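You operate a simulated robot arm through the tools that you are given. There is no shell and no other tool. Be economical: measure what you need, move in short steps, check, and stop when the job is done.

You are at the controls of a simulated robot arm. One attempt, no reset.

TASK
Fetch the stop peg from the vise bench top and stand it on the steel plate on the vise bench top. Take the red-headed rivet from the tall table top and put it on the fasten card. Put one of the sticks from the store bench on the small table. The order is free. Set down upright: stop peg.

It is judged by the outcome, as a careful person would: the job done as asked, and still so three seconds after it is handed in. It fails if anything else is knocked over, pushed out of place, dropped, spilled or broken.

THE ROBOT
A 6-joint arm with a four-finger gripper on a trunk, on a base that drives. Base frame: it is fixed to the floor where the robot stands at the start and does not move with it; the origin is under the middle of the robot, x ahead of it, y to its left, z up; the surface under the hand at the start is at about z = 900. Readings come in mm, degrees, newtons and seconds.
With the tool pointing down near the work surface it reaches from about 120 to 920 mm from the robot's upright axis, wherever it stands. Its first joint turns from -166.0 to 166.0 degrees. Places, roughly: fasten card [12000, 5250, 1000]; red-headed rivet [12250, 5750, 1000]; small table [14500, 2100, 700]; steel plate (7x7x2 cm) [500, 300, 900]; stick [14500, -250, 750]; stop peg (3x3x6 cm) [500, 200, 1000]. Payload 3.43 kg.
Tool frame: the origin (TCP) lies between the finger pads and is the grasp point; the fingertips stand 30 mm ahead of it; z points along the fingers, y is the line along which they close. The gripper opens to 120 mm. The gripper's body begins 85 mm behind the TCP.
Orientation is that of the tool frame in the base frame, as [roll, pitch, yaw] about the fixed x, y, z axes, in that order (R = Rz(yaw) Ry(pitch) Rx(roll)). With the fingers straight down and closing along the base's y, the tool's x points along the base's -x, its y along +y and its z along -z.

THE INTERFACE
- The arm moves only by the tool step_arm. Its argument "motion" is a list of rows, each a list of 3 entries, a list of its own where there are three numbers: the shift along the tool's x, y, z in mm, then the turn, a rotation vector about the tool's x, y, z in degrees, then the finger opening in mm, from 0 to 120. In form: [[[dx, dy, dz], [wx, wy, wz], fingers], ...]. A call has 1 to 20 rows; each row shifts and turns the commanded pose from where the row before left it, along the tool's axes as they then stand. A row lasts 0.2 s, in which the tool goes at most 50 mm and 8.6 degrees; a call with a longer step from one row to the next is refused whole, and so is a gripper value outside its range. Where a pose cannot be reached the arm comes as near as it can. A force on the tool above 40 N (or 10 N above the force at the start of the call, whichever is more), or a blocked arm, ends the call early, and 0.2 s more pass. The fingers move at their own pace and stop on an object; they squeeze with about 23 N. The grip force told is the motor's: it shows also when the fingers shut on nothing. Time passes only in rows, and 0.2 s behind the last, so rows that do not move let the fingers close. The reply holds the time, the measured pose of the TCP, the force on the tool along the base axes, the opening and the grip force, in the units named above and with some noise, with the torque about the TCP (base axes, N m) and any sound that the robot's microphone picked up.
- Cameras (640 x 400 px; columns grow to the right, rows downward): "scene" is now at [62.7, 221.2, 1572.7]; the picture's right is [0.23, -0.97, 0.00], its down [-0.65, -0.16, -0.74] and it looks along [0.72, 0.17, -0.67] (base axes); focal length 285 px, centre (320, 200). "wrist" rides on the gripper at [71, -17, -120] in the tool frame; the picture's right is [0.23, 0.97, 0.00], its down [-0.81, 0.19, -0.55] and it looks along [-0.54, 0.13, 0.83] (tool axes); focal length 275 px, centre (320, 200). There is no depth. A picture from a camera that has moved, and an enlarged one, comes with that camera's place and axes in the base frame and with its lens.
- get_image(camera): a new picture of that camera. The clock stands still meanwhile.
- slide_trunk(by): slides the trunk up (or, below 0, down) by that many mm; the arm and the scene camera ride with it, the base frame stays. It gives what a move gives, with no picture.
- roll_base(legs): drives the robot by 1 to 6 legs, each [ahead, left, turn to the left] in mm, mm and degrees, along the robot's own axes; the way and the turn of a leg run together, so that a leg with both is an arc; at most 1500 mm and 180 degrees a leg. The arm and the cameras ride along, it lands a little off, and it stops where it bumps. It gives what a move gives.
- turn_head(pan, tilt): turns the head with the scene camera to pan (to the left, within 120 degrees either way) and tilt (down, from -29 to 69), counted from straight ahead of the robot. It gives what a move gives.
- zoom(camera, box): a new picture of the part [left, top, right, bottom] of that camera's present view, enlarged. The clock stands still meanwhile.
- sign_off(): hands the job in; it is judged then, once.

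Work in short steps. Places have to be worked out from the pictures, the camera data and where the tool is seen: move nearer, look again, correct. Check each grasp and each placing, and mend what went wrong. You have 165 turns and 108 pictures in all, those below and enlarged ones among them. Open the gripper and draw the arm clear of the work before you hand the job in, unless the task says otherwise; then end with one line.

The tools are called after "Call:" by a JSON object that holds its "op" and its "data". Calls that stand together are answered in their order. step_arm: Moves the arm, as the interface text tells. Its arguments: {"type":"object","properties":{"motion":{"type":"array"}},"required":["motion"]} The other tools are called the same way: slide_trunk (by) slides the trunk up or down; roll_base (legs) drives the base; turn_head (pan, tilt) turns the head that bears the scene camera; get_image (camera) takes a picture; zoom (camera, box) takes an enlarged picture of a part of a camera's view; sign_off () hands the job in.

At the start:

```text
time: 0.0
position: [554.3, 352.2, 1242.2]
tcp_rot: [-179.9, 0.0, -179.9]
ft_force: [0.1, -1.2, 0.4]
torque: [-0.04, -0.03, 0.03]
width: 120.0
finger_force: 0.1
trunk travel left (down, up): [-150.0, 390.0]
robot x, y, heading: [-1.4, 0.9, 0.0]
head pan, tilt: [15.7, 42.1]
```

scene: 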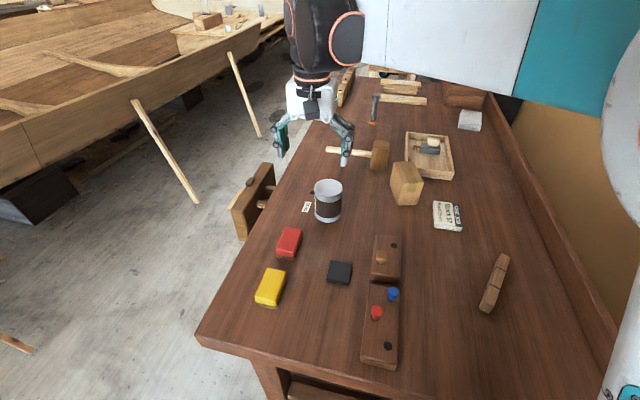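
wrist: 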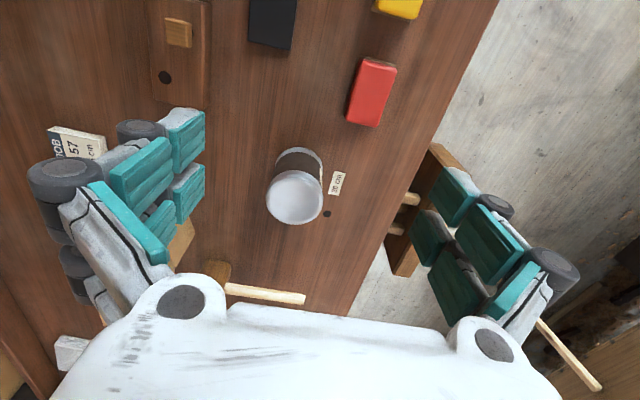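

The picture shows a bench with blocks holding pegs and a dark square that may be the steel plate. I zoom in to identify the peg and the plate.

Call:
{"op": "zoom", "data": {"camera": "scene", "box": [240, 170, 480, 380]}}

Call:
{"op": "zoom", "data": {"camera": "wrist", "box": [100, 0, 420, 200]}}

```text
1.90 times, centred on (360, 275) of scene
camera zoom: at [62.7, 221.2, 1572.7], right [0.23, -0.97, 0.0], down [-0.65, -0.16, -0.74], along [0.72, 0.17, -0.67], focal length 542 px, centre (244, 57)
```

zoom: 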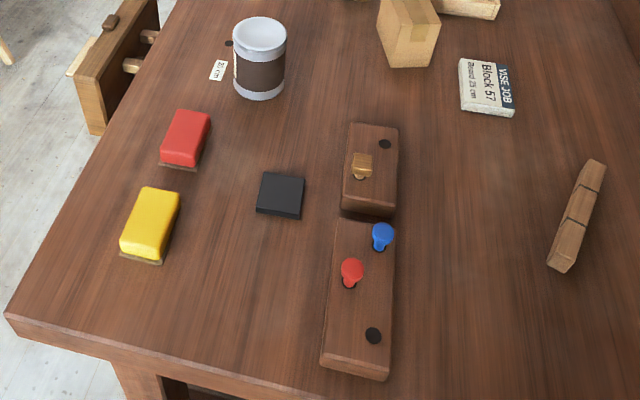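

```text
2.00 times, centred on (260, 100) of wrist
camera zoom: at [484.9, 334.5, 1362.0], right [-0.23, 0.97, 0.0], down [0.81, 0.19, 0.55], along [0.54, 0.13, -0.83], focal length 551 px, centre (440, 400)
```

zoom: 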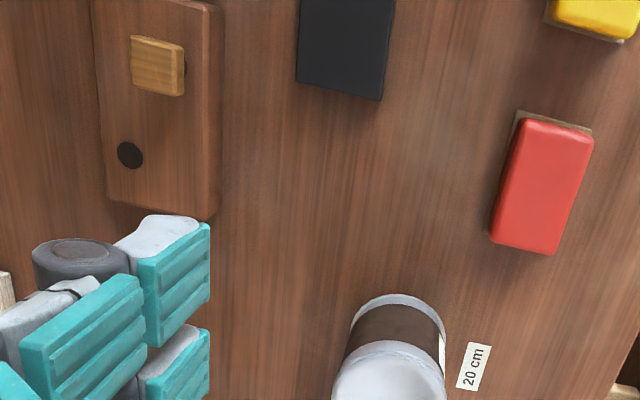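

The wooden square-headed peg triangulates to about [541, 169, top 965], and the plate to about [498, 268]. I move above the peg to view it closely.

Call:
{"op": "step_arm", "data": {"motion": [[[10, -37, 20], [0, 0, 0], 120], [[10, -37, 20], [0, 0, 0], 120], [[10, -37, 20], [0, 0, 0], 120], [[10, -37, 20], [0, 0, 0], 120], [[10, -35, 20], [0, 0, 0], 120]]}}

Call:
{"op": "get_image", "data": {"camera": "wrist"}}

Call:
{"op": "get_image", "data": {"camera": "scene"}}

```text
time: 1.2
position: [504.4, 170.0, 1143.1]
tcp_rot: [-179.9, 0.0, -179.9]
ft_force: [-0.6, -0.2, -0.1]
torque: [0.01, -0.02, -0.01]
width: 120.0
finger_force: 0.0
trunk travel left (down, up): [-150.0, 390.0]
robot x, y, heading: [-0.1, -1.1, 0.0]
head pan, tilt: [15.7, 42.1]
```

```text
103 pictures are left
camera wrist: at [434.2, 152.9, 1262.3], right [-0.23, 0.97, 0.0], down [0.81, 0.19, 0.55], along [0.54, 0.13, -0.83], focal length 275 px, centre (320, 200)
```

wrist: 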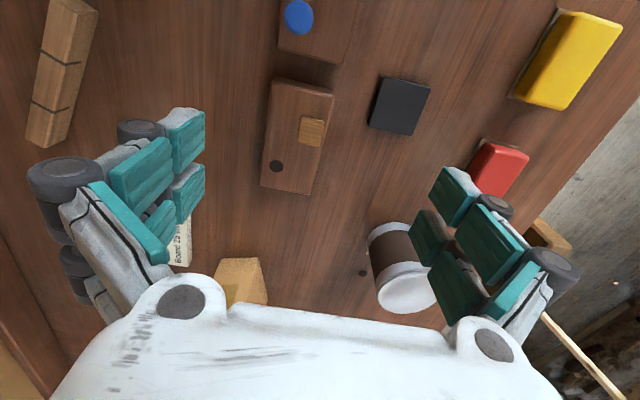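

```text
102 pictures are left
camera scene: at [67.8, 175.9, 1589.8], right [-0.28, -0.96, 0.0], down [-0.49, 0.15, -0.86], along [0.82, -0.24, -0.51], focal length 285 px, centre (320, 200)
```

scene: 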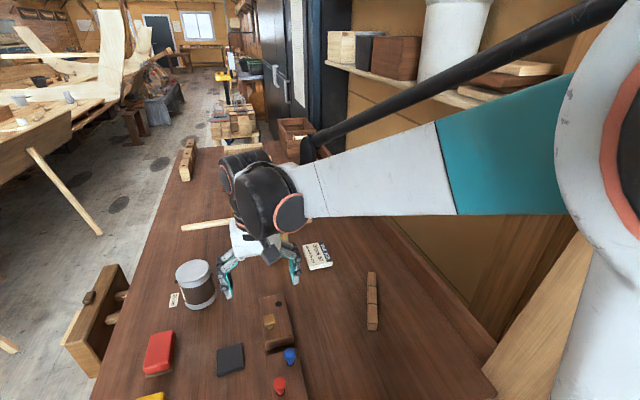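

The peg is visible in the wrist view; I zoom on it.

Call:
{"op": "zoom", "data": {"camera": "wrist", "box": [240, 60, 440, 210]}}

Call:
{"op": "zoom", "data": {"camera": "scene", "box": [200, 280, 330, 390]}}

```text
2.67 times, centred on (340, 135) of wrist
camera zoom: at [434.2, 152.9, 1262.3], right [-0.23, 0.97, 0.0], down [0.81, 0.19, 0.55], along [0.54, 0.13, -0.83], focal length 734 px, centre (267, 373)
```

zoom: 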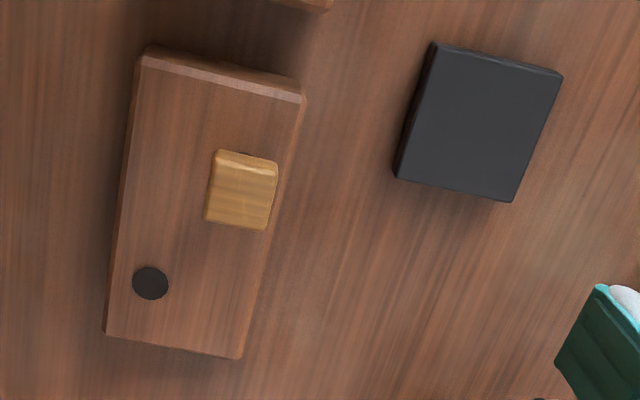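

```text
3.64 times, centred on (265, 335) of scene
camera zoom: at [67.8, 175.9, 1589.8], right [-0.28, -0.96, 0.0], down [-0.49, 0.15, -0.86], along [0.82, -0.24, -0.51], focal length 1035 px, centre (520, -291)
```

zoom: 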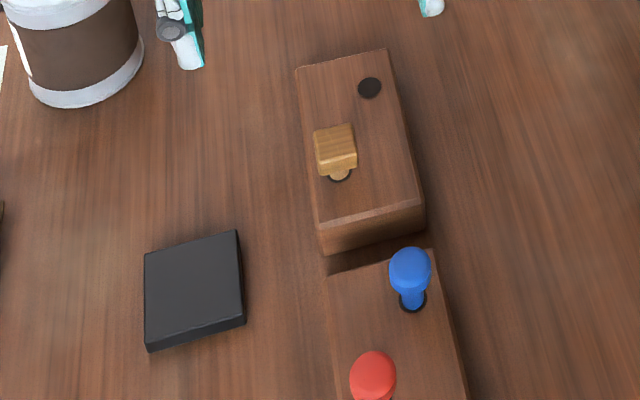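

The peg is a square head (about 28 mm, top z≈968) on a shank in a hole, with the block top at about 938. I go over it to z≈1010 with a narrower opening and look again.

Call:
{"op": "step_arm", "data": {"motion": [[[-37, 0, 0], [0, 0, 0], 70], [[0, 0, 45], [0, 0, 0], 70], [[0, 0, 45], [0, 0, 0], 70], [[0, 0, 40], [0, 0, 0], 70]]}}

Call:
{"op": "get_image", "data": {"camera": "wrist"}}

```text
time: 2.2
position: [536.6, 168.2, 1010.8]
tcp_rot: [180.0, 0.0, 180.0]
ft_force: [0.1, -1.0, -0.3]
torque: [-0.03, 0.02, 0.01]
width: 69.9
finger_force: 0.0
trunk travel left (down, up): [-150.0, 390.0]
robot x, y, heading: [2.0, -2.8, 0.2]
head pan, tilt: [15.7, 42.1]
```

```text
99 pictures are left
camera wrist: at [467.0, 150.9, 1130.1], right [-0.23, 0.97, 0.0], down [0.81, 0.19, 0.55], along [0.54, 0.13, -0.83], focal length 275 px, centre (320, 200)
```

wrist: 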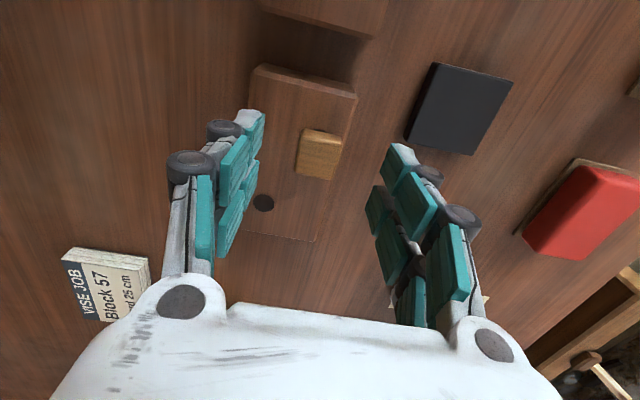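

The peg centre reads [540, 168.5] at about this height. I lower to z≈973 and close on the head.

Call:
{"op": "step_arm", "data": {"motion": [[[-3, 0, 20], [0, 0, 0], 70], [[0, 0, 17], [0, 0, 0], 70], [[0, 0, 0], [0, 0, 0], 20], [[0, 0, 0], [0, 0, 0], 20], [[0, 0, 0], [0, 0, 0], 20]]}}

Call:
{"op": "get_image", "data": {"camera": "wrist"}}

```text
time: 3.4
position: [542.9, 167.5, 975.1]
tcp_rot: [-179.9, -0.1, 180.0]
ft_force: [-0.4, 0.5, 0.3]
torque: [0.0, 0.04, 0.01]
width: 26.3
finger_force: 22.7
trunk travel left (down, up): [-150.0, 390.0]
robot x, y, heading: [-1.5, -2.4, 0.1]
head pan, tilt: [15.7, 42.1]
```

```text
98 pictures are left
camera wrist: at [472.6, 150.3, 1095.0], right [-0.23, 0.97, 0.0], down [0.81, 0.19, 0.55], along [0.54, 0.13, -0.83], focal length 275 px, centre (320, 200)
```

wrist: 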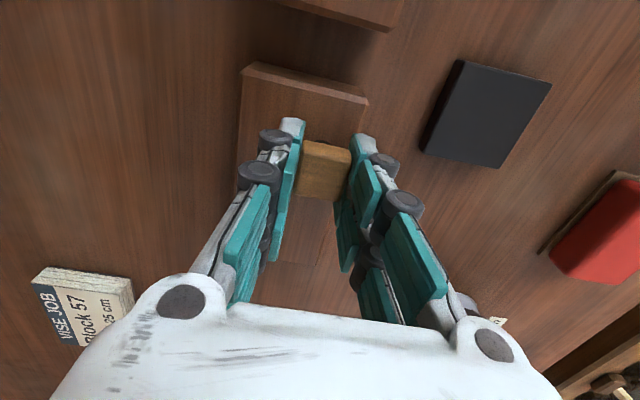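

The fingers stopped at 26.3 mm on the head. I lift straight up and check.

Call:
{"op": "step_arm", "data": {"motion": [[[0, 0, -15], [0, 0, 0], 20], [[0, 0, -20], [0, 0, 0], 20], [[0, 0, -25], [0, 0, 0], 20], [[0, 0, -30], [0, 0, 0], 20]]}}

Call:
{"op": "get_image", "data": {"camera": "wrist"}}

Call:
{"op": "get_image", "data": {"camera": "scene"}}

```text
time: 4.4
position: [543.4, 168.8, 1067.3]
tcp_rot: [-180.0, 0.0, 180.0]
ft_force: [1.0, -0.1, -0.5]
torque: [-0.02, -0.01, 0.02]
width: 26.5
finger_force: 23.1
trunk travel left (down, up): [-150.0, 390.0]
robot x, y, heading: [-2.3, -3.7, -0.2]
head pan, tilt: [15.7, 42.1]
```

```text
97 pictures are left
camera wrist: at [473.7, 152.4, 1186.7], right [-0.23, 0.97, 0.0], down [0.81, 0.19, 0.55], along [0.54, 0.13, -0.83], focal length 275 px, centre (320, 200)
```

wrist: 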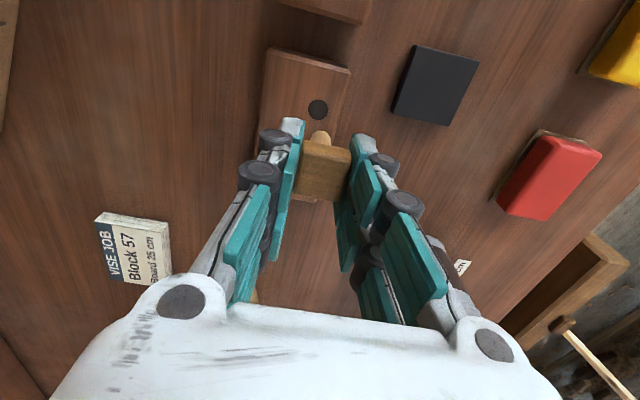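

```text
96 pictures are left
camera scene: at [61.7, 224.2, 1572.8], right [0.27, -0.96, 0.0], down [-0.65, -0.18, -0.74], along [0.71, 0.2, -0.67], focal length 285 px, centre (320, 200)
```

scene: 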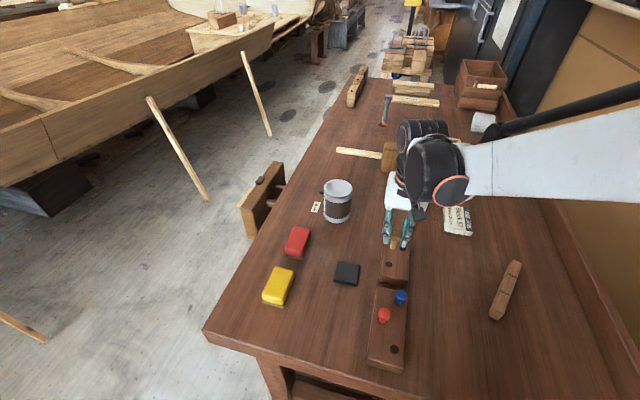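

The peg is out with its shank below. The plate centre reads about [500, 268]; I move above it keeping the shank clear, then look.

Call:
{"op": "step_arm", "data": {"motion": [[[14, 33, 0], [0, 0, 0], 20], [[14, 33, 0], [0, 0, 0], 20], [[15, 33, 0], [0, 0, 0], 20], [[0, 0, 30], [0, 0, 0], 20], [[0, 0, 17], [0, 0, 0], 20], [[0, 0, 0], [0, 0, 0], 20]]}}

Call:
{"op": "get_image", "data": {"camera": "wrist"}}

Call:
{"op": "zoom", "data": {"camera": "scene", "box": [260, 180, 440, 300]}}

```text
time: 5.8
position: [501.5, 267.4, 1020.8]
tcp_rot: [180.0, 0.0, -179.9]
ft_force: [-0.1, -1.1, -1.1]
torque: [-0.03, 0.03, -0.01]
width: 26.0
finger_force: 22.7
trunk travel left (down, up): [-150.0, 390.0]
robot x, y, heading: [-1.2, -0.4, 0.3]
head pan, tilt: [15.7, 42.1]
```

```text
95 pictures are left
camera wrist: at [430.5, 250.2, 1139.6], right [-0.23, 0.97, 0.0], down [0.81, 0.19, 0.55], along [0.54, 0.13, -0.83], focal length 275 px, centre (320, 200)
```

wrist: 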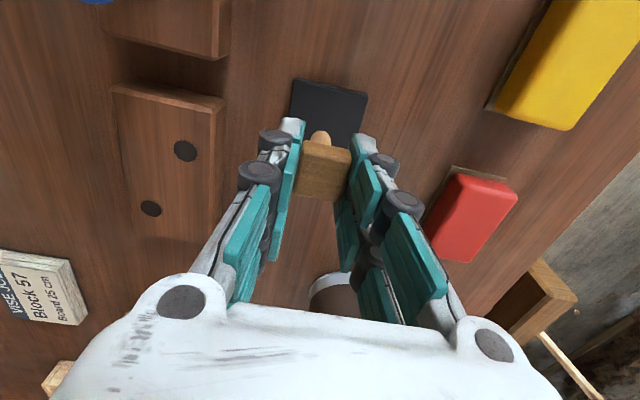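

```text
3.33 times, centred on (350, 240) of scene
camera zoom: at [62.2, 224.4, 1572.7], right [0.27, -0.96, 0.0], down [-0.65, -0.18, -0.74], along [0.71, 0.2, -0.67], focal length 948 px, centre (220, 67)
```

zoom: 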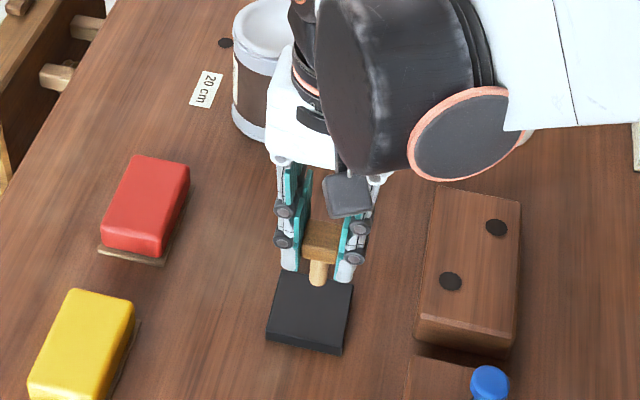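

The peg is over the plate; its top is between about 908 and 920, so contact is expected at TCP 975–990. I lower to about 995 first.

Call:
{"op": "step_arm", "data": {"motion": [[[0, 2, 15], [0, 0, 0], 20], [[0, 0, 10], [0, 0, 0], 20], [[0, 0, 0], [0, 0, 0], 20]]}}

Call:
{"op": "zoom", "data": {"camera": "wrist", "box": [240, 50, 400, 210]}}

Call:
{"op": "zoom", "data": {"camera": "scene", "box": [310, 220, 390, 300]}}

```text
time: 6.6
position: [500.9, 270.1, 994.8]
tcp_rot: [180.0, 0.0, 179.9]
ft_force: [-0.3, 0.7, -0.8]
torque: [-0.01, 0.0, 0.03]
width: 26.2
finger_force: 23.1
trunk travel left (down, up): [-150.0, 390.0]
robot x, y, heading: [4.4, -4.8, 0.1]
head pan, tilt: [15.7, 42.1]
```

```text
2.50 times, centred on (320, 130) of wrist
camera zoom: at [430.2, 252.7, 1113.3], right [-0.23, 0.97, 0.0], down [0.81, 0.19, 0.55], along [0.54, 0.13, -0.83], focal length 688 px, centre (320, 375)
```

zoom: 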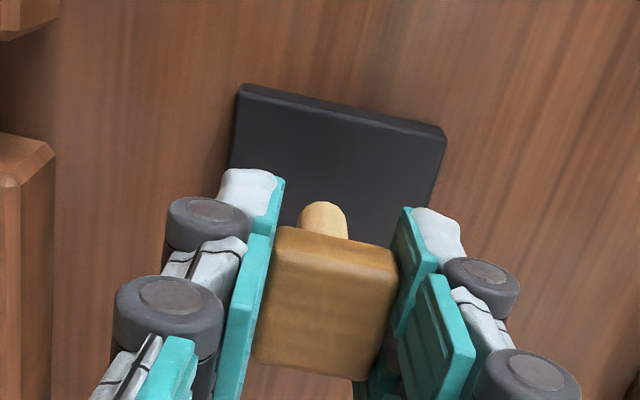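

```text
5.00 times, centred on (350, 260) of scene
camera zoom: at [61.9, 224.3, 1572.7], right [0.27, -0.96, 0.0], down [-0.65, -0.18, -0.74], along [0.71, 0.2, -0.67], focal length 1423 px, centre (170, -100)
```

zoom: 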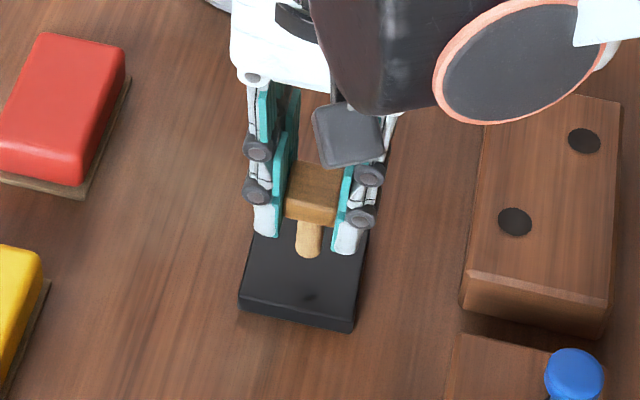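

The shank tip appears roughly 10 mm above the plate and is centred. I lower in small steps and watch the force.

Call:
{"op": "step_arm", "data": {"motion": [[[0, 0, 4], [0, 0, 0], 20], [[0, 0, 2], [0, 0, 0], 20], [[0, 0, 0], [0, 0, 0], 20]]}}

Call:
{"op": "zoom", "data": {"camera": "scene", "box": [320, 240, 380, 290]}}

```text
time: 7.4
position: [502.3, 269.7, 987.3]
tcp_rot: [179.9, -0.1, 180.0]
ft_force: [0.0, -0.1, -0.1]
torque: [0.0, 0.0, 0.01]
width: 26.2
finger_force: 22.7
trunk travel left (down, up): [-150.0, 390.0]
robot x, y, heading: [0.7, -0.2, 0.2]
head pan, tilt: [15.7, 42.1]
```

```text
8.00 times, centred on (350, 265) of scene
camera zoom: at [61.9, 224.3, 1572.7], right [0.27, -0.96, 0.0], down [-0.65, -0.18, -0.74], along [0.71, 0.2, -0.67], focal length 2276 px, centre (80, -320)
```

zoom: 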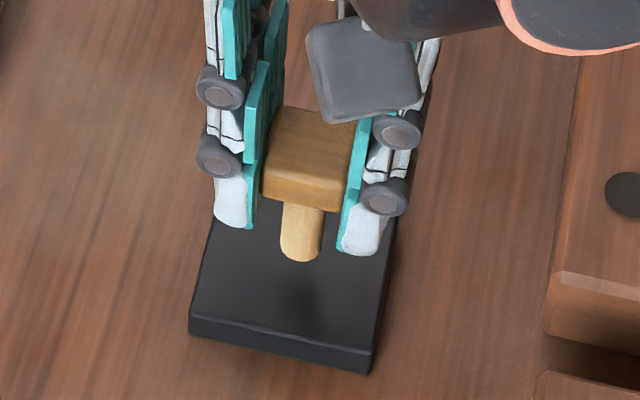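

No contact yet; shank bottom is near z≈918. I continue down in fine steps.

Call:
{"op": "step_arm", "data": {"motion": [[[0, 0, 3], [0, 0, 0], 20], [[0, 0, 2], [0, 0, 0], 20], [[0, 0, 0], [0, 0, 0], 20]]}}

Call:
{"op": "zoom", "data": {"camera": "scene", "box": [320, 240, 380, 290]}}

```text
time: 8.2
position: [502.2, 269.5, 983.0]
tcp_rot: [-180.0, -0.1, 179.9]
ft_force: [0.7, 0.3, 0.0]
torque: [0.04, -0.01, -0.01]
width: 26.6
finger_force: 22.7
trunk travel left (down, up): [-150.0, 390.0]
robot x, y, heading: [0.4, 0.2, -0.1]
head pan, tilt: [15.7, 42.1]
```

```text
8.00 times, centred on (350, 265) of scene
camera zoom: at [61.9, 224.3, 1572.7], right [0.27, -0.96, 0.0], down [-0.65, -0.18, -0.74], along [0.71, 0.2, -0.67], focal length 2276 px, centre (80, -320)
```

zoom: 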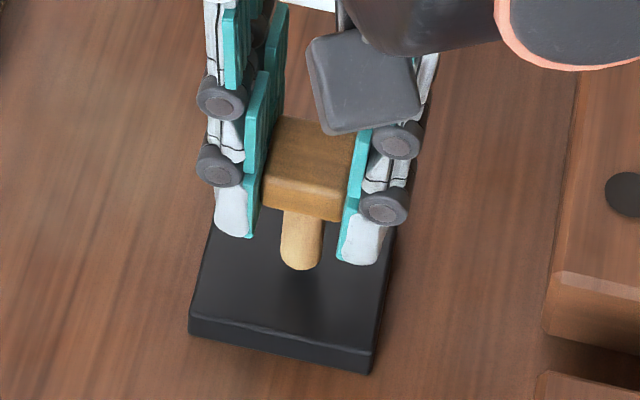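

Still free; force is zero. I go down another few millimetres with the guard.

Call:
{"op": "step_arm", "data": {"motion": [[[0, 0, 2], [0, 0, 0], 20], [[0, 0, 1], [0, 0, 0], 20], [[0, 0, 0], [0, 0, 0], 20]]}}

Call:
{"op": "step_arm", "data": {"motion": [[[0, 0, 1], [0, 0, 0], 20], [[0, 0, 1], [0, 0, 0], 20], [[0, 0, 0], [0, 0, 0], 20]]}}

Call:
{"op": "zoom", "data": {"camera": "scene", "box": [320, 240, 380, 290]}}

```text
time: 9.0
position: [501.3, 268.4, 979.7]
tcp_rot: [-179.9, 0.0, 180.0]
ft_force: [-0.3, -0.3, 0.4]
torque: [-0.02, -0.03, 0.01]
width: 26.3
finger_force: 23.2
trunk travel left (down, up): [-150.0, 390.0]
robot x, y, heading: [-0.5, 0.8, 0.2]
head pan, tilt: [15.7, 42.1]
```

```text
time: 9.8
position: [502.1, 270.5, 978.4]
tcp_rot: [180.0, 0.0, -180.0]
ft_force: [-1.2, 0.3, -0.8]
torque: [-0.01, 0.0, 0.02]
width: 26.2
finger_force: 22.7
trunk travel left (down, up): [-150.0, 390.0]
robot x, y, heading: [-3.3, -1.5, -0.0]
head pan, tilt: [15.7, 42.1]
```

```text
8.00 times, centred on (350, 265) of scene
camera zoom: at [61.9, 224.3, 1572.7], right [0.27, -0.96, 0.0], down [-0.65, -0.18, -0.74], along [0.71, 0.2, -0.67], focal length 2276 px, centre (80, -320)
```

zoom: 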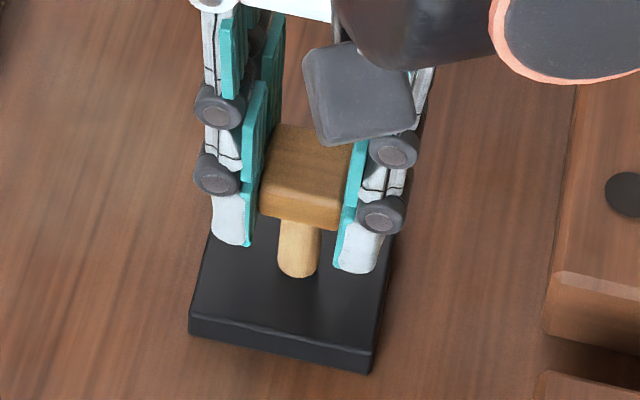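

Getting close: the shadow is converging. I take more small steps, watching for a vertical force.

Call:
{"op": "step_arm", "data": {"motion": [[[0, 0, 1], [0, 0, 0], 20], [[0, 0, 1], [0, 0, 0], 20], [[0, 0, 0], [0, 0, 0], 20]]}}

Call:
{"op": "step_arm", "data": {"motion": [[[0, 0, 1], [0, 0, 0], 20], [[0, 0, 0], [0, 0, 0], 20]]}}

Call:
{"op": "step_arm", "data": {"motion": [[[0, 0, 1], [0, 0, 0], 20], [[0, 0, 0], [0, 0, 0], 20]]}}

Call:
{"op": "zoom", "data": {"camera": "scene", "box": [320, 240, 380, 290]}}

```text
time: 10.6
position: [499.8, 269.3, 976.5]
tcp_rot: [-179.9, 0.1, 180.0]
ft_force: [2.2, 0.9, 21.4]
torque: [0.05, -0.06, 0.02]
width: 26.3
finger_force: 22.7
trunk travel left (down, up): [-150.0, 390.0]
robot x, y, heading: [-0.1, -1.6, -0.2]
head pan, tilt: [15.7, 42.1]
```

```text
time: 11.2
position: [500.9, 269.3, 976.3]
tcp_rot: [180.0, 0.0, 180.0]
ft_force: [0.8, 2.2, 20.2]
torque: [0.08, 0.08, 0.02]
width: 26.3
finger_force: 23.3
trunk travel left (down, up): [-150.0, 390.0]
robot x, y, heading: [-0.4, 2.7, -0.1]
head pan, tilt: [15.7, 42.1]
```

```text
time: 11.8
position: [501.4, 269.2, 974.7]
tcp_rot: [-179.9, -0.1, -179.9]
ft_force: [-1.5, 1.3, 20.0]
torque: [0.05, 0.14, 0.02]
width: 26.1
finger_force: 22.9
trunk travel left (down, up): [-150.0, 390.0]
robot x, y, heading: [1.4, -1.2, -0.1]
head pan, tilt: [15.7, 42.1]
```

```text
8.00 times, centred on (350, 265) of scene
camera zoom: at [60.5, 223.7, 1572.9], right [0.27, -0.96, 0.0], down [-0.64, -0.18, -0.74], along [0.71, 0.2, -0.67], focal length 2276 px, centre (80, -320)
```

zoom: 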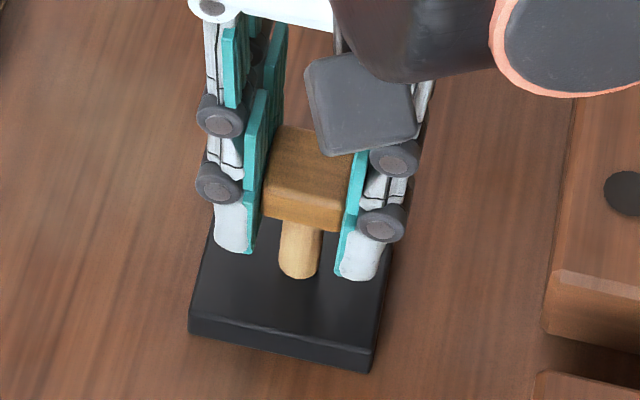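

Contact was made at about 977 with 20 N, so the peg stands on the plate. I relieve it slightly and open gently.

Call:
{"op": "step_arm", "data": {"motion": [[[0, 0, -1], [0, 0, 0], 24], [[0, 0, 0], [0, 0, 0], 30], [[0, 0, 0], [0, 0, 0], 38], [[0, 0, 0], [0, 0, 0], 60], [[0, 0, 0], [0, 0, 0], 70]]}}

Call:
{"op": "zoom", "data": {"camera": "scene", "box": [320, 240, 380, 290]}}

```text
time: 13.0
position: [503.6, 269.4, 974.4]
tcp_rot: [-180.0, 0.0, 180.0]
ft_force: [-0.1, 0.9, 0.4]
torque: [-0.03, 0.01, 0.01]
width: 70.0
finger_force: 0.1
trunk travel left (down, up): [-150.0, 390.0]
robot x, y, heading: [-0.1, 3.7, 0.3]
head pan, tilt: [15.7, 42.1]
```

```text
8.00 times, centred on (350, 265) of scene
camera zoom: at [61.9, 224.3, 1572.7], right [0.27, -0.96, 0.0], down [-0.65, -0.18, -0.74], along [0.71, 0.2, -0.67], focal length 2276 px, centre (80, -320)
```

zoom: 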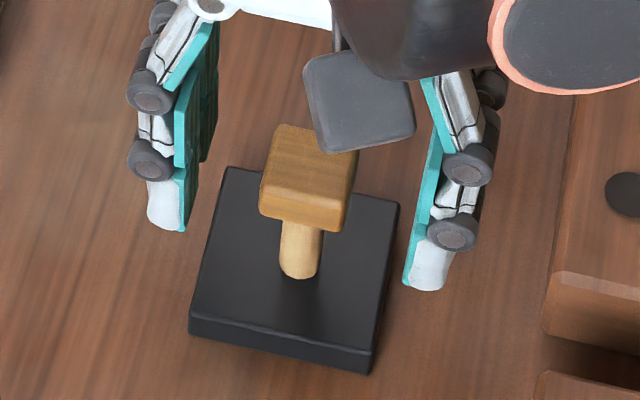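

The peg stands upright, centred on the plate. I raise the arm straight up and retract toward the robot for driving.

Call:
{"op": "step_arm", "data": {"motion": [[[0, 0, -40], [0, 0, 0], 70], [[0, 0, -45], [0, 0, 0], 70], [[0, 0, -48], [0, 0, 0], 70], [[0, 0, -48], [0, 0, 0], 70], [[20, -20, -40], [0, 0, 0], 70], [[40, -20, -20], [0, 0, 0], 70], [[40, -20, 0], [0, 0, 0], 70], [[40, -20, 0], [0, 0, 0], 70], [[40, -20, 0], [0, 0, 0], 70]]}}

Call:
{"op": "turn_head", "data": {"pan": 25, "tilt": 15}}

Call:
{"op": "get_image", "data": {"camera": "scene"}}

```text
time: 15.0
position: [319.5, 162.9, 1217.1]
tcp_rot: [-180.0, 0.0, 180.0]
ft_force: [-0.4, 0.1, 0.0]
torque: [0.02, 0.0, 0.02]
width: 70.1
finger_force: 0.0
trunk travel left (down, up): [-150.0, 390.0]
robot x, y, heading: [2.5, 0.6, -0.3]
head pan, tilt: [15.7, 42.1]
```

```text
time: 15.9
position: [321.4, 164.4, 1216.5]
tcp_rot: [-180.0, 0.0, -180.0]
ft_force: [-0.8, -0.3, -0.9]
torque: [0.03, 0.02, 0.0]
width: 69.9
finger_force: 0.0
trunk travel left (down, up): [-150.0, 390.0]
robot x, y, heading: [-1.5, -3.8, 0.0]
head pan, tilt: [25.0, 15.0]
```

```text
86 pictures are left
camera scene: at [65.8, 240.9, 1615.3], right [0.42, -0.91, 0.0], down [-0.24, -0.11, -0.97], along [0.88, 0.41, -0.26], focal length 285 px, centre (320, 200)
```

scene: 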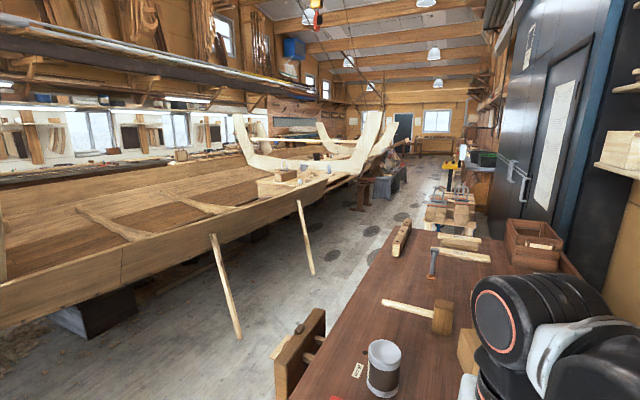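

The aisle seems to run between the bench's vise (y≈680) and the boat's props (y≈1550). I check to the left before driving.

Call:
{"op": "turn_head", "data": {"pan": 85, "tilt": 35}}

Call:
{"op": "get_image", "data": {"camera": "scene"}}

```text
time: 17.2
position: [321.9, 164.4, 1215.8]
tcp_rot: [-180.0, 0.0, -179.9]
ft_force: [0.0, 0.3, -0.4]
torque: [0.02, 0.04, -0.01]
width: 70.1
finger_force: 0.1
trunk travel left (down, up): [-150.0, 390.0]
robot x, y, heading: [0.5, 2.5, 0.1]
head pan, tilt: [85.0, 35.0]
```

```text
85 pictures are left
camera scene: at [-11.0, 289.3, 1583.4], right [1.0, -0.09, 0.0], down [-0.05, -0.57, -0.82], along [0.07, 0.82, -0.57], focal length 285 px, centre (320, 200)
```

scene: 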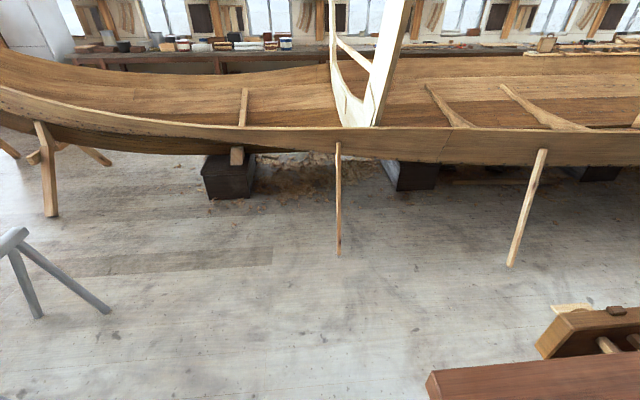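

Left is clear. I slide left 1080 mm into the aisle and look ahead.

Call:
{"op": "roll_base", "data": {"legs": [[0, 1080, 0]]}}

Call:
{"op": "turn_head", "data": {"pan": 0, "tilt": 15}}

Call:
{"op": "get_image", "data": {"camera": "scene"}}

```text
time: 22.8
position: [334.1, 1249.6, 1216.2]
tcp_rot: [180.0, 0.0, 179.0]
ft_force: [0.1, 0.4, -1.1]
torque: [0.01, 0.0, 0.0]
width: 70.1
finger_force: 0.0
trunk travel left (down, up): [-150.0, 390.0]
robot x, y, heading: [12.1, 1093.9, -0.7]
head pan, tilt: [85.0, 35.0]
```

```text
time: 24.4
position: [333.5, 1251.0, 1216.5]
tcp_rot: [-179.9, -0.1, 179.0]
ft_force: [0.9, 0.1, -0.6]
torque: [-0.01, -0.01, 0.03]
width: 69.9
finger_force: 0.0
trunk travel left (down, up): [-150.0, 390.0]
robot x, y, heading: [8.3, 1094.2, -1.1]
head pan, tilt: [0.0, 15.0]
```

```text
84 pictures are left
camera scene: at [87.9, 1292.1, 1615.4], right [-0.02, -1.0, 0.0], down [-0.26, 0.0, -0.97], along [0.97, -0.02, -0.26], focal length 285 px, centre (320, 200)
```

scene: 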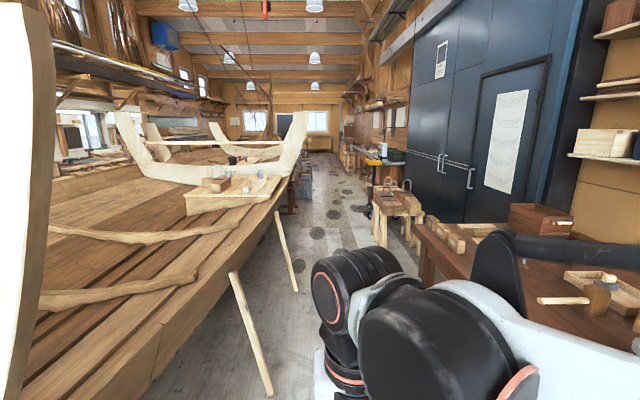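

The corridor's centre is at y≈1080 between props and sawhorse. I drive ahead 2700 mm with a slight heading correction.

Call:
{"op": "roll_base", "data": {"legs": [[1400, 0, 1.0], [1300, 0, 0]]}}

Call:
{"op": "get_image", "data": {"camera": "scene"}}

```text
time: 37.7
position: [3069.0, 1241.5, 1217.0]
tcp_rot: [-180.0, 0.0, -178.9]
ft_force: [-0.5, -0.6, -0.3]
torque: [0.0, 0.01, -0.01]
width: 69.9
finger_force: 0.1
trunk travel left (down, up): [-150.0, 390.0]
robot x, y, heading: [2749.6, 1070.9, 1.1]
head pan, tilt: [0.0, 15.0]
```

```text
83 pictures are left
camera scene: at [2820.8, 1273.1, 1615.4], right [0.02, -1.0, 0.0], down [-0.26, -0.01, -0.97], along [0.97, 0.02, -0.26], focal length 285 px, centre (320, 200)
```

scene: 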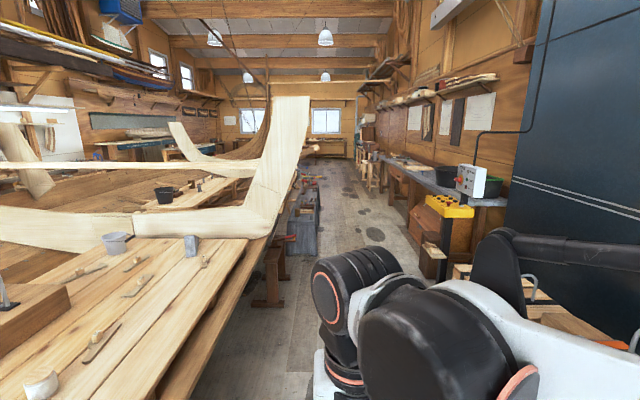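

Next the corridor widens; a trestle edge at y≈1600 (x 5200) and a grey stand at y≈1370 (x 6300) stay left. I go ahead and shift right to y≈800.

Call:
{"op": "roll_base", "data": {"legs": [[1400, 0, -1.0], [1300, -280, 0], [1300, 0, 0]]}}

Call:
{"op": "turn_head", "data": {"pan": 25, "tilt": 15}}

Call:
{"op": "get_image", "data": {"camera": "scene"}}

```text
time: 57.4
position: [7146.1, 985.9, 1216.2]
tcp_rot: [180.0, 0.0, -179.4]
ft_force: [0.4, 0.6, 1.1]
torque: [0.03, -0.03, 0.0]
width: 70.1
finger_force: 0.1
trunk travel left (down, up): [-150.0, 390.0]
robot x, y, heading: [6827.6, 822.0, 0.6]
head pan, tilt: [0.0, 15.0]
```

```text
time: 58.3
position: [7145.3, 985.2, 1215.6]
tcp_rot: [-180.0, -0.1, -179.3]
ft_force: [0.5, 1.4, 0.6]
torque: [0.0, 0.01, 0.01]
width: 70.2
finger_force: 0.1
trunk travel left (down, up): [-150.0, 390.0]
robot x, y, heading: [6825.4, 816.1, 0.6]
head pan, tilt: [25.0, 15.0]
```

```text
82 pictures are left
camera scene: at [6889.5, 1059.1, 1615.4], right [0.43, -0.9, 0.0], down [-0.23, -0.11, -0.97], along [0.87, 0.42, -0.26], focal length 285 px, centre (320, 200)
```

scene: 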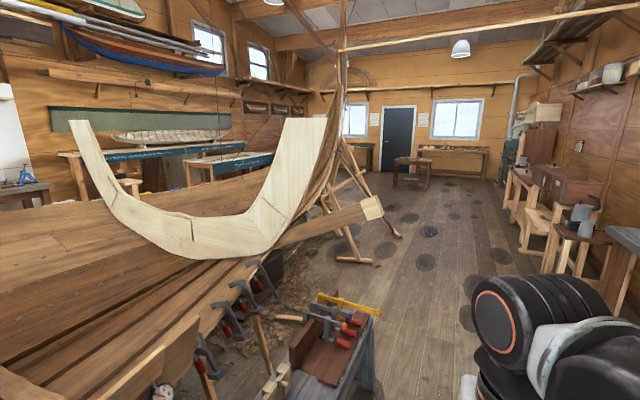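

The bow post's feet reach y≈1700 at x 10000–11000, and right-hand tables start at y≈0. I drive ahead about 4600 mm at y≈850, past the bow.

Call:
{"op": "roll_base", "data": {"legs": [[1500, 0, -0.5], [1500, 0, 0], [1500, 0, 0]]}}

Call:
{"op": "turn_head", "data": {"pan": 75, "tilt": 15}}

Call:
{"op": "get_image", "data": {"camera": "scene"}}

```text
time: 79.6
position: [11611.9, 1057.5, 1215.6]
tcp_rot: [-180.0, 0.0, -179.2]
ft_force: [-0.3, -0.2, 0.8]
torque: [0.01, 0.0, 0.03]
width: 70.1
finger_force: 0.1
trunk travel left (down, up): [-150.0, 390.0]
robot x, y, heading: [11292.8, 887.7, 1.1]
head pan, tilt: [25.0, 15.0]
```

```text
time: 80.8
position: [11611.1, 1058.6, 1216.4]
tcp_rot: [179.9, 0.0, -179.2]
ft_force: [-0.8, -0.6, 0.0]
torque: [-0.05, 0.0, 0.0]
width: 69.9
finger_force: 0.1
trunk travel left (down, up): [-150.0, 390.0]
robot x, y, heading: [11293.1, 887.2, 0.6]
head pan, tilt: [75.0, 15.0]
```

```text
81 pictures are left
camera scene: at [11293.8, 1180.8, 1615.4], right [0.97, -0.25, 0.0], down [-0.06, -0.25, -0.97], along [0.24, 0.94, -0.26], focal length 285 px, centre (320, 200)
```

scene: 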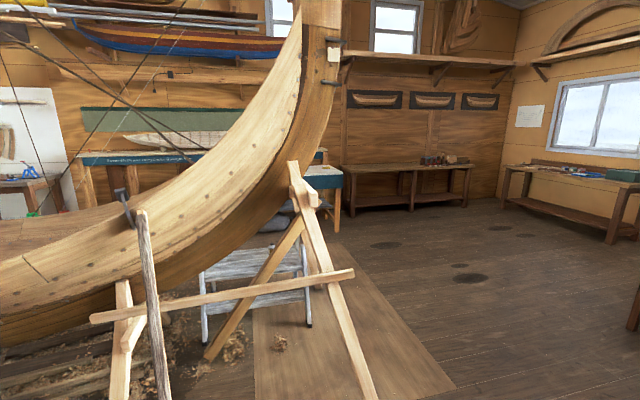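

The tall table is behind the bow; the trestle foot is at about [11955, 2413]. I drive ahead to x≈12950, then left to y≈3000, and look.

Call:
{"op": "roll_base", "data": {"legs": [[800, 0, 0], [850, 0, -0.6], [0, 1100, 0], [0, 1000, 0]]}}

Call:
{"op": "turn_head", "data": {"pan": 105, "tilt": 20}}

Call:
{"op": "get_image", "data": {"camera": "scene"}}

```text
time: 99.0
position: [13245.2, 3119.7, 1215.9]
tcp_rot: [180.0, 0.1, 179.7]
ft_force: [-0.8, 0.4, 0.3]
torque: [0.03, -0.01, 0.03]
width: 70.0
finger_force: 0.1
trunk travel left (down, up): [-150.0, 390.0]
robot x, y, heading: [12922.3, 2960.2, -0.1]
head pan, tilt: [75.0, 15.0]
```

```text
time: 99.9
position: [13245.4, 3119.3, 1215.3]
tcp_rot: [180.0, -0.1, 179.7]
ft_force: [-0.1, 0.7, 0.0]
torque: [-0.01, 0.04, 0.0]
width: 70.1
finger_force: 0.1
trunk travel left (down, up): [-150.0, 390.0]
robot x, y, heading: [12924.6, 2958.0, -0.1]
head pan, tilt: [105.0, 20.0]
```

```text
80 pictures are left
camera scene: at [12881.7, 3249.0, 1607.2], right [0.97, 0.25, 0.0], down [0.09, -0.33, -0.94], along [-0.24, 0.91, -0.34], focal length 285 px, centre (320, 200)
```

scene: 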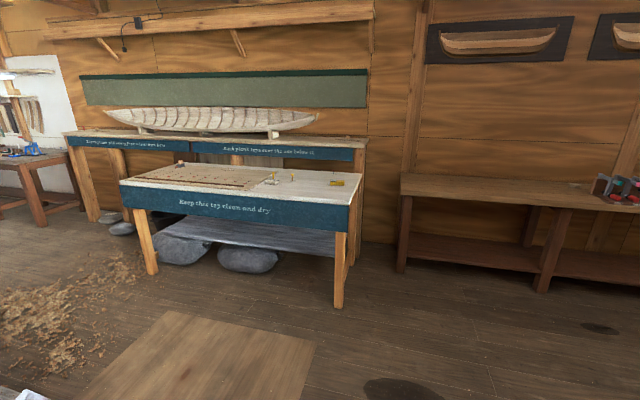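

The tall table's top spans about x 10900–12635, y 4900–5550. I zoom in on it.

Call:
{"op": "zoom", "data": {"camera": "scene", "box": [110, 120, 380, 230]}}

```text
2.37 times, centred on (245, 175) of scene
camera zoom: at [12881.7, 3249.0, 1607.2], right [0.97, 0.25, 0.0], down [0.09, -0.33, -0.94], along [-0.24, 0.91, -0.34], focal length 674 px, centre (498, 259)
```

zoom: 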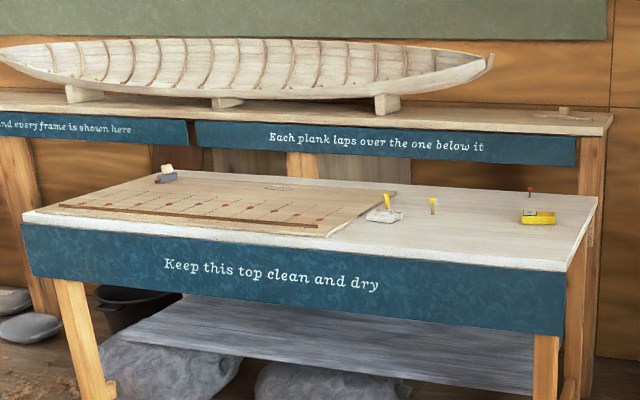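

I drive nearer: left to y≈4050, turn to face the table, and slide to x≈12200.

Call:
{"op": "roll_base", "data": {"legs": [[0, 1000, 0], [0, 0, 90], [0, 700, 0]]}}

Call:
{"op": "turn_head", "data": {"pan": 0, "tilt": 25}}

Call:
{"op": "get_image", "data": {"camera": "scene"}}

```text
time: 112.2
position: [12081.3, 4287.4, 1217.3]
tcp_rot: [-180.0, 0.0, -92.4]
ft_force: [0.1, 0.0, 0.1]
torque: [0.0, 0.0, 0.0]
width: 70.0
finger_force: 0.1
trunk travel left (down, up): [-150.0, 390.0]
robot x, y, heading: [12235.8, 3958.3, 87.7]
head pan, tilt: [105.0, 20.0]
```

```text
time: 114.0
position: [12082.3, 4287.2, 1216.6]
tcp_rot: [180.0, 0.0, -92.5]
ft_force: [0.0, -0.3, -0.7]
torque: [-0.02, -0.01, -0.01]
width: 70.1
finger_force: 0.1
trunk travel left (down, up): [-150.0, 390.0]
robot x, y, heading: [12235.1, 3957.5, 87.5]
head pan, tilt: [0.0, 25.0]
```

```text
78 pictures are left
camera scene: at [12036.7, 4041.1, 1599.1], right [1.0, -0.04, 0.0], down [-0.02, -0.42, -0.91], along [0.04, 0.91, -0.42], focal length 285 px, centre (320, 200)
```

scene: 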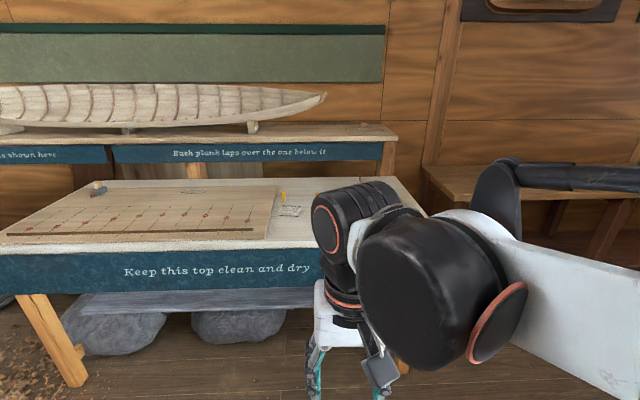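

I zoom in on the board and the small things to its right.

Call:
{"op": "zoom", "data": {"camera": "scene", "box": [0, 165, 330, 265]}}

Call:
{"op": "zoom", "data": {"camera": "scene", "box": [230, 170, 330, 235]}}

```text
1.94 times, centred on (165, 215) of scene
camera zoom: at [12036.7, 4041.1, 1599.1], right [1.0, -0.04, 0.0], down [-0.02, -0.42, -0.91], along [0.04, 0.91, -0.42], focal length 552 px, centre (621, 171)
```

zoom: 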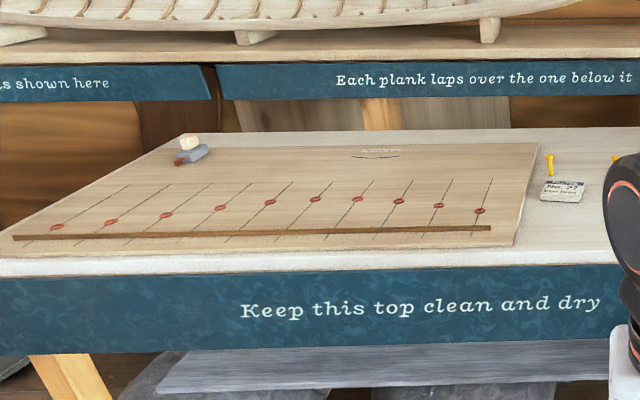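

```text
6.15 times, centred on (280, 202) of scene
camera zoom: at [12036.7, 4041.1, 1599.1], right [1.0, -0.04, 0.0], down [-0.02, -0.42, -0.91], along [0.04, 0.91, -0.42], focal length 1751 px, centre (566, 185)
```

zoom: 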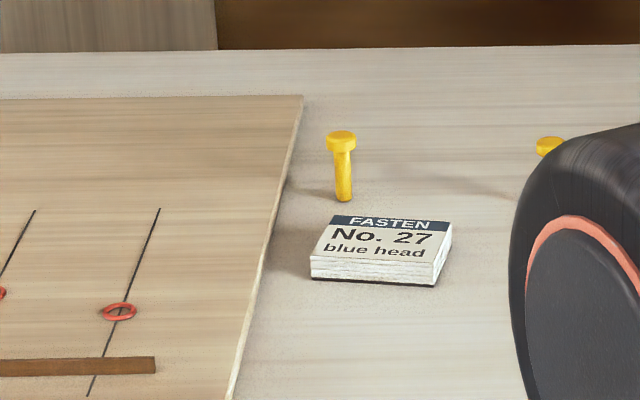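

The fasten card is the small block at about [11949, 5219]; the red rivet is near [12420, 5450]. I raise the trunk by 100 and drive up to y≈4590.

Call:
{"op": "slide_trunk", "data": {"by": 100}}

Call:
{"op": "roll_base", "data": {"legs": [[0, 0, 2.4], [630, 0, 0]]}}

Call:
{"op": "turn_head", "data": {"pan": -10, "tilt": 38}}

Call:
{"op": "get_image", "data": {"camera": "scene"}}

Call:
{"op": "get_image", "data": {"camera": "wrist"}}

```text
time: 115.3
position: [12081.4, 4287.2, 1314.9]
tcp_rot: [-180.0, 0.1, -92.3]
ft_force: [-0.3, -0.1, -1.0]
torque: [0.0, 0.01, 0.01]
width: 69.7
finger_force: 0.1
trunk travel left (down, up): [-250.0, 290.0]
robot x, y, heading: [12233.7, 3958.8, 87.5]
head pan, tilt: [0.0, 25.0]
```

```text
time: 119.2
position: [12083.3, 4918.4, 1316.5]
tcp_rot: [-179.9, 0.0, -91.3]
ft_force: [-0.3, 0.1, 0.6]
torque: [0.01, 0.0, -0.03]
width: 70.1
finger_force: 0.1
trunk travel left (down, up): [-250.0, 290.0]
robot x, y, heading: [12239.6, 4589.5, 88.6]
head pan, tilt: [0.0, 25.0]
```

```text
time: 120.0
position: [12083.3, 4917.6, 1315.4]
tcp_rot: [180.0, 0.0, -91.3]
ft_force: [-0.4, -0.6, -0.5]
torque: [-0.01, -0.04, -0.04]
width: 70.2
finger_force: 0.0
trunk travel left (down, up): [-250.0, 290.0]
robot x, y, heading: [12240.4, 4593.2, 88.9]
head pan, tilt: [-10.0, 38.0]
```

```text
75 pictures are left
camera scene: at [12057.3, 4663.1, 1678.9], right [0.98, -0.2, 0.0], down [-0.12, -0.6, -0.79], along [0.15, 0.77, -0.62], focal length 285 px, centre (320, 200)
```

scene: 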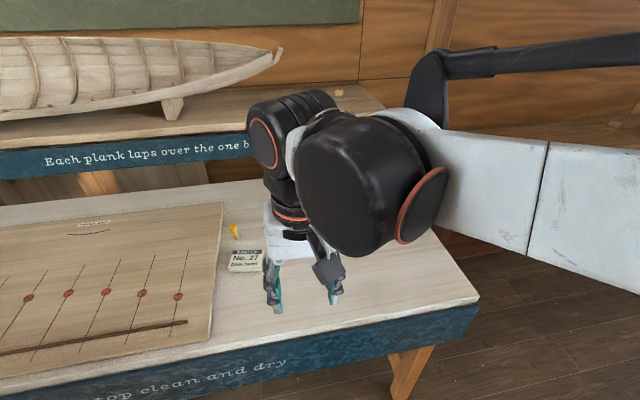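

```text
74 pictures are left
camera wrist: at [12099.7, 4845.4, 1435.2], right [-0.98, -0.21, 0.0], down [-0.17, 0.81, 0.55], along [-0.11, 0.54, -0.83], focal length 275 px, centre (320, 200)
```

wrist: 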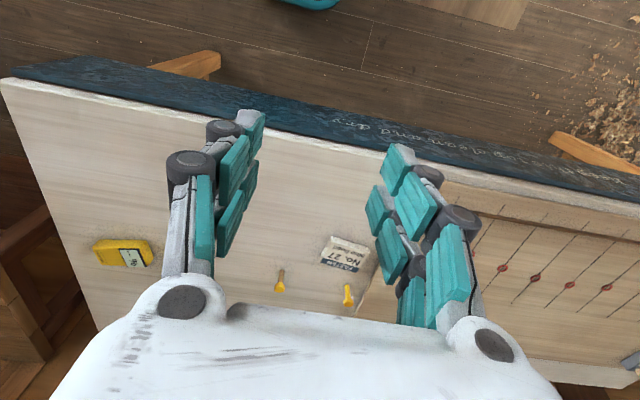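

The red rivet is hidden behind the hand, beyond the yellow box at about [12430, 5343]. I move the hand right and forward, keeping height, to look.

Call:
{"op": "step_arm", "data": {"motion": [[[-20, -40, 0], [0, 0, 0], 70], [[-20, -40, 0], [0, 0, 0], 70], [[-20, -40, 0], [0, 0, 0], 70], [[-20, -40, 0], [0, 0, 0], 70], [[-20, -40, 0], [0, 0, 0], 70], [[-20, -40, 0], [0, 0, 0], 70], [[-20, -40, 0], [0, 0, 0], 70], [[-20, -20, 0], [0, 0, 0], 70], [[-40, 0, 0], [0, 0, 0], 70], [[-40, 0, 0], [0, 0, 0], 70]]}}

Call:
{"op": "get_image", "data": {"camera": "wrist"}}

Call:
{"op": "get_image", "data": {"camera": "scene"}}

```text
time: 122.2
position: [12389.1, 5149.4, 1314.5]
tcp_rot: [180.0, 0.1, -91.3]
ft_force: [0.1, 0.0, 0.3]
torque: [-0.02, -0.02, -0.01]
width: 69.8
finger_force: 0.1
trunk travel left (down, up): [-250.0, 290.0]
robot x, y, heading: [12241.5, 4595.2, 88.8]
head pan, tilt: [-10.0, 38.0]
```

```text
73 pictures are left
camera wrist: at [12405.8, 5076.9, 1434.1], right [-0.98, -0.21, 0.0], down [-0.17, 0.82, 0.55], along [-0.11, 0.54, -0.83], focal length 275 px, centre (320, 200)
```

wrist: 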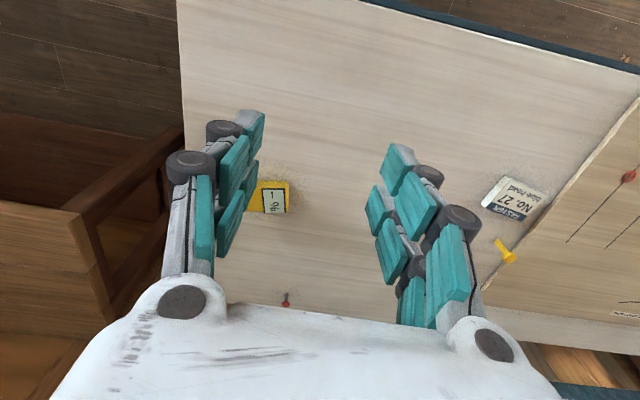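

```text
72 pictures are left
camera scene: at [12057.6, 4664.5, 1678.7], right [0.98, -0.2, 0.0], down [-0.12, -0.6, -0.79], along [0.15, 0.77, -0.62], focal length 285 px, centre (320, 200)
```

scene: 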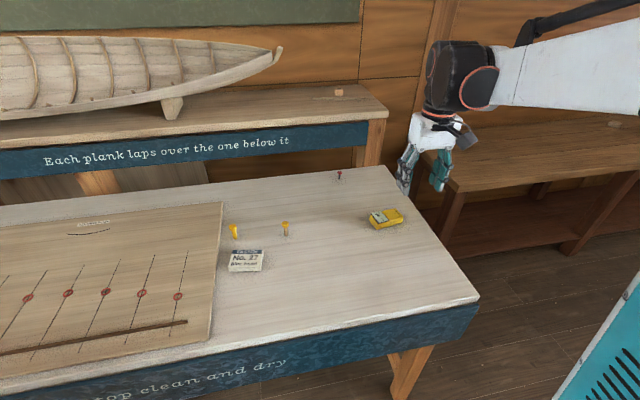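

Call:
{"op": "zoom", "data": {"camera": "scene", "box": [300, 150, 420, 240]}}

Call:
{"op": "zoom", "data": {"camera": "wrist", "box": [230, 230, 350, 310]}}

Call:
{"op": "zoom", "data": {"camera": "scene", "box": [200, 200, 310, 290]}}

```text
4.44 times, centred on (360, 195) of scene
camera zoom: at [12057.6, 4664.5, 1678.7], right [0.98, -0.2, 0.0], down [-0.12, -0.6, -0.79], along [0.15, 0.77, -0.62], focal length 1265 px, centre (142, 222)
```

zoom: 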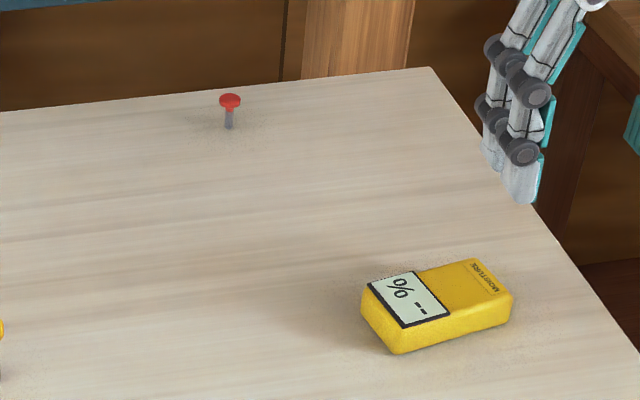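

```text
5.00 times, centred on (290, 270) of wrist
camera zoom: at [12405.8, 5076.9, 1434.1], right [-0.98, -0.21, 0.0], down [-0.17, 0.82, 0.55], along [-0.11, 0.54, -0.83], focal length 1376 px, centre (470, -150)
```

zoom: 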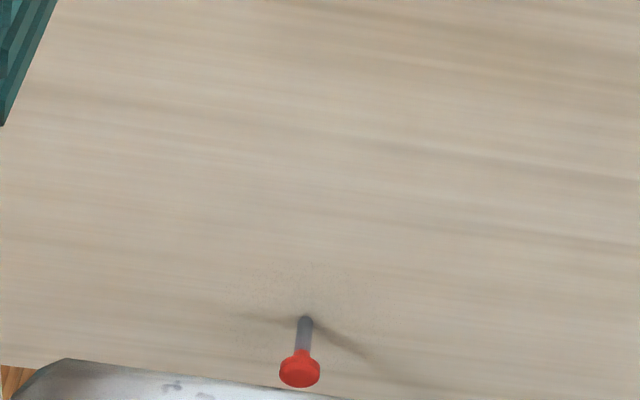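

```text
4.44 times, centred on (255, 245) of scene
camera zoom: at [12057.6, 4664.5, 1678.7], right [0.98, -0.2, 0.0], down [-0.12, -0.6, -0.79], along [0.15, 0.77, -0.62], focal length 1265 px, centre (609, 0)
```

zoom: 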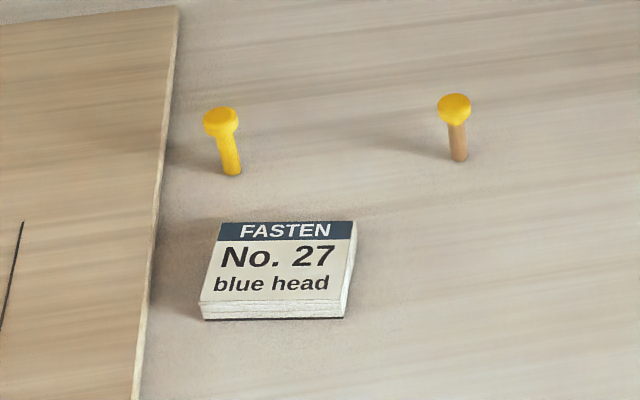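

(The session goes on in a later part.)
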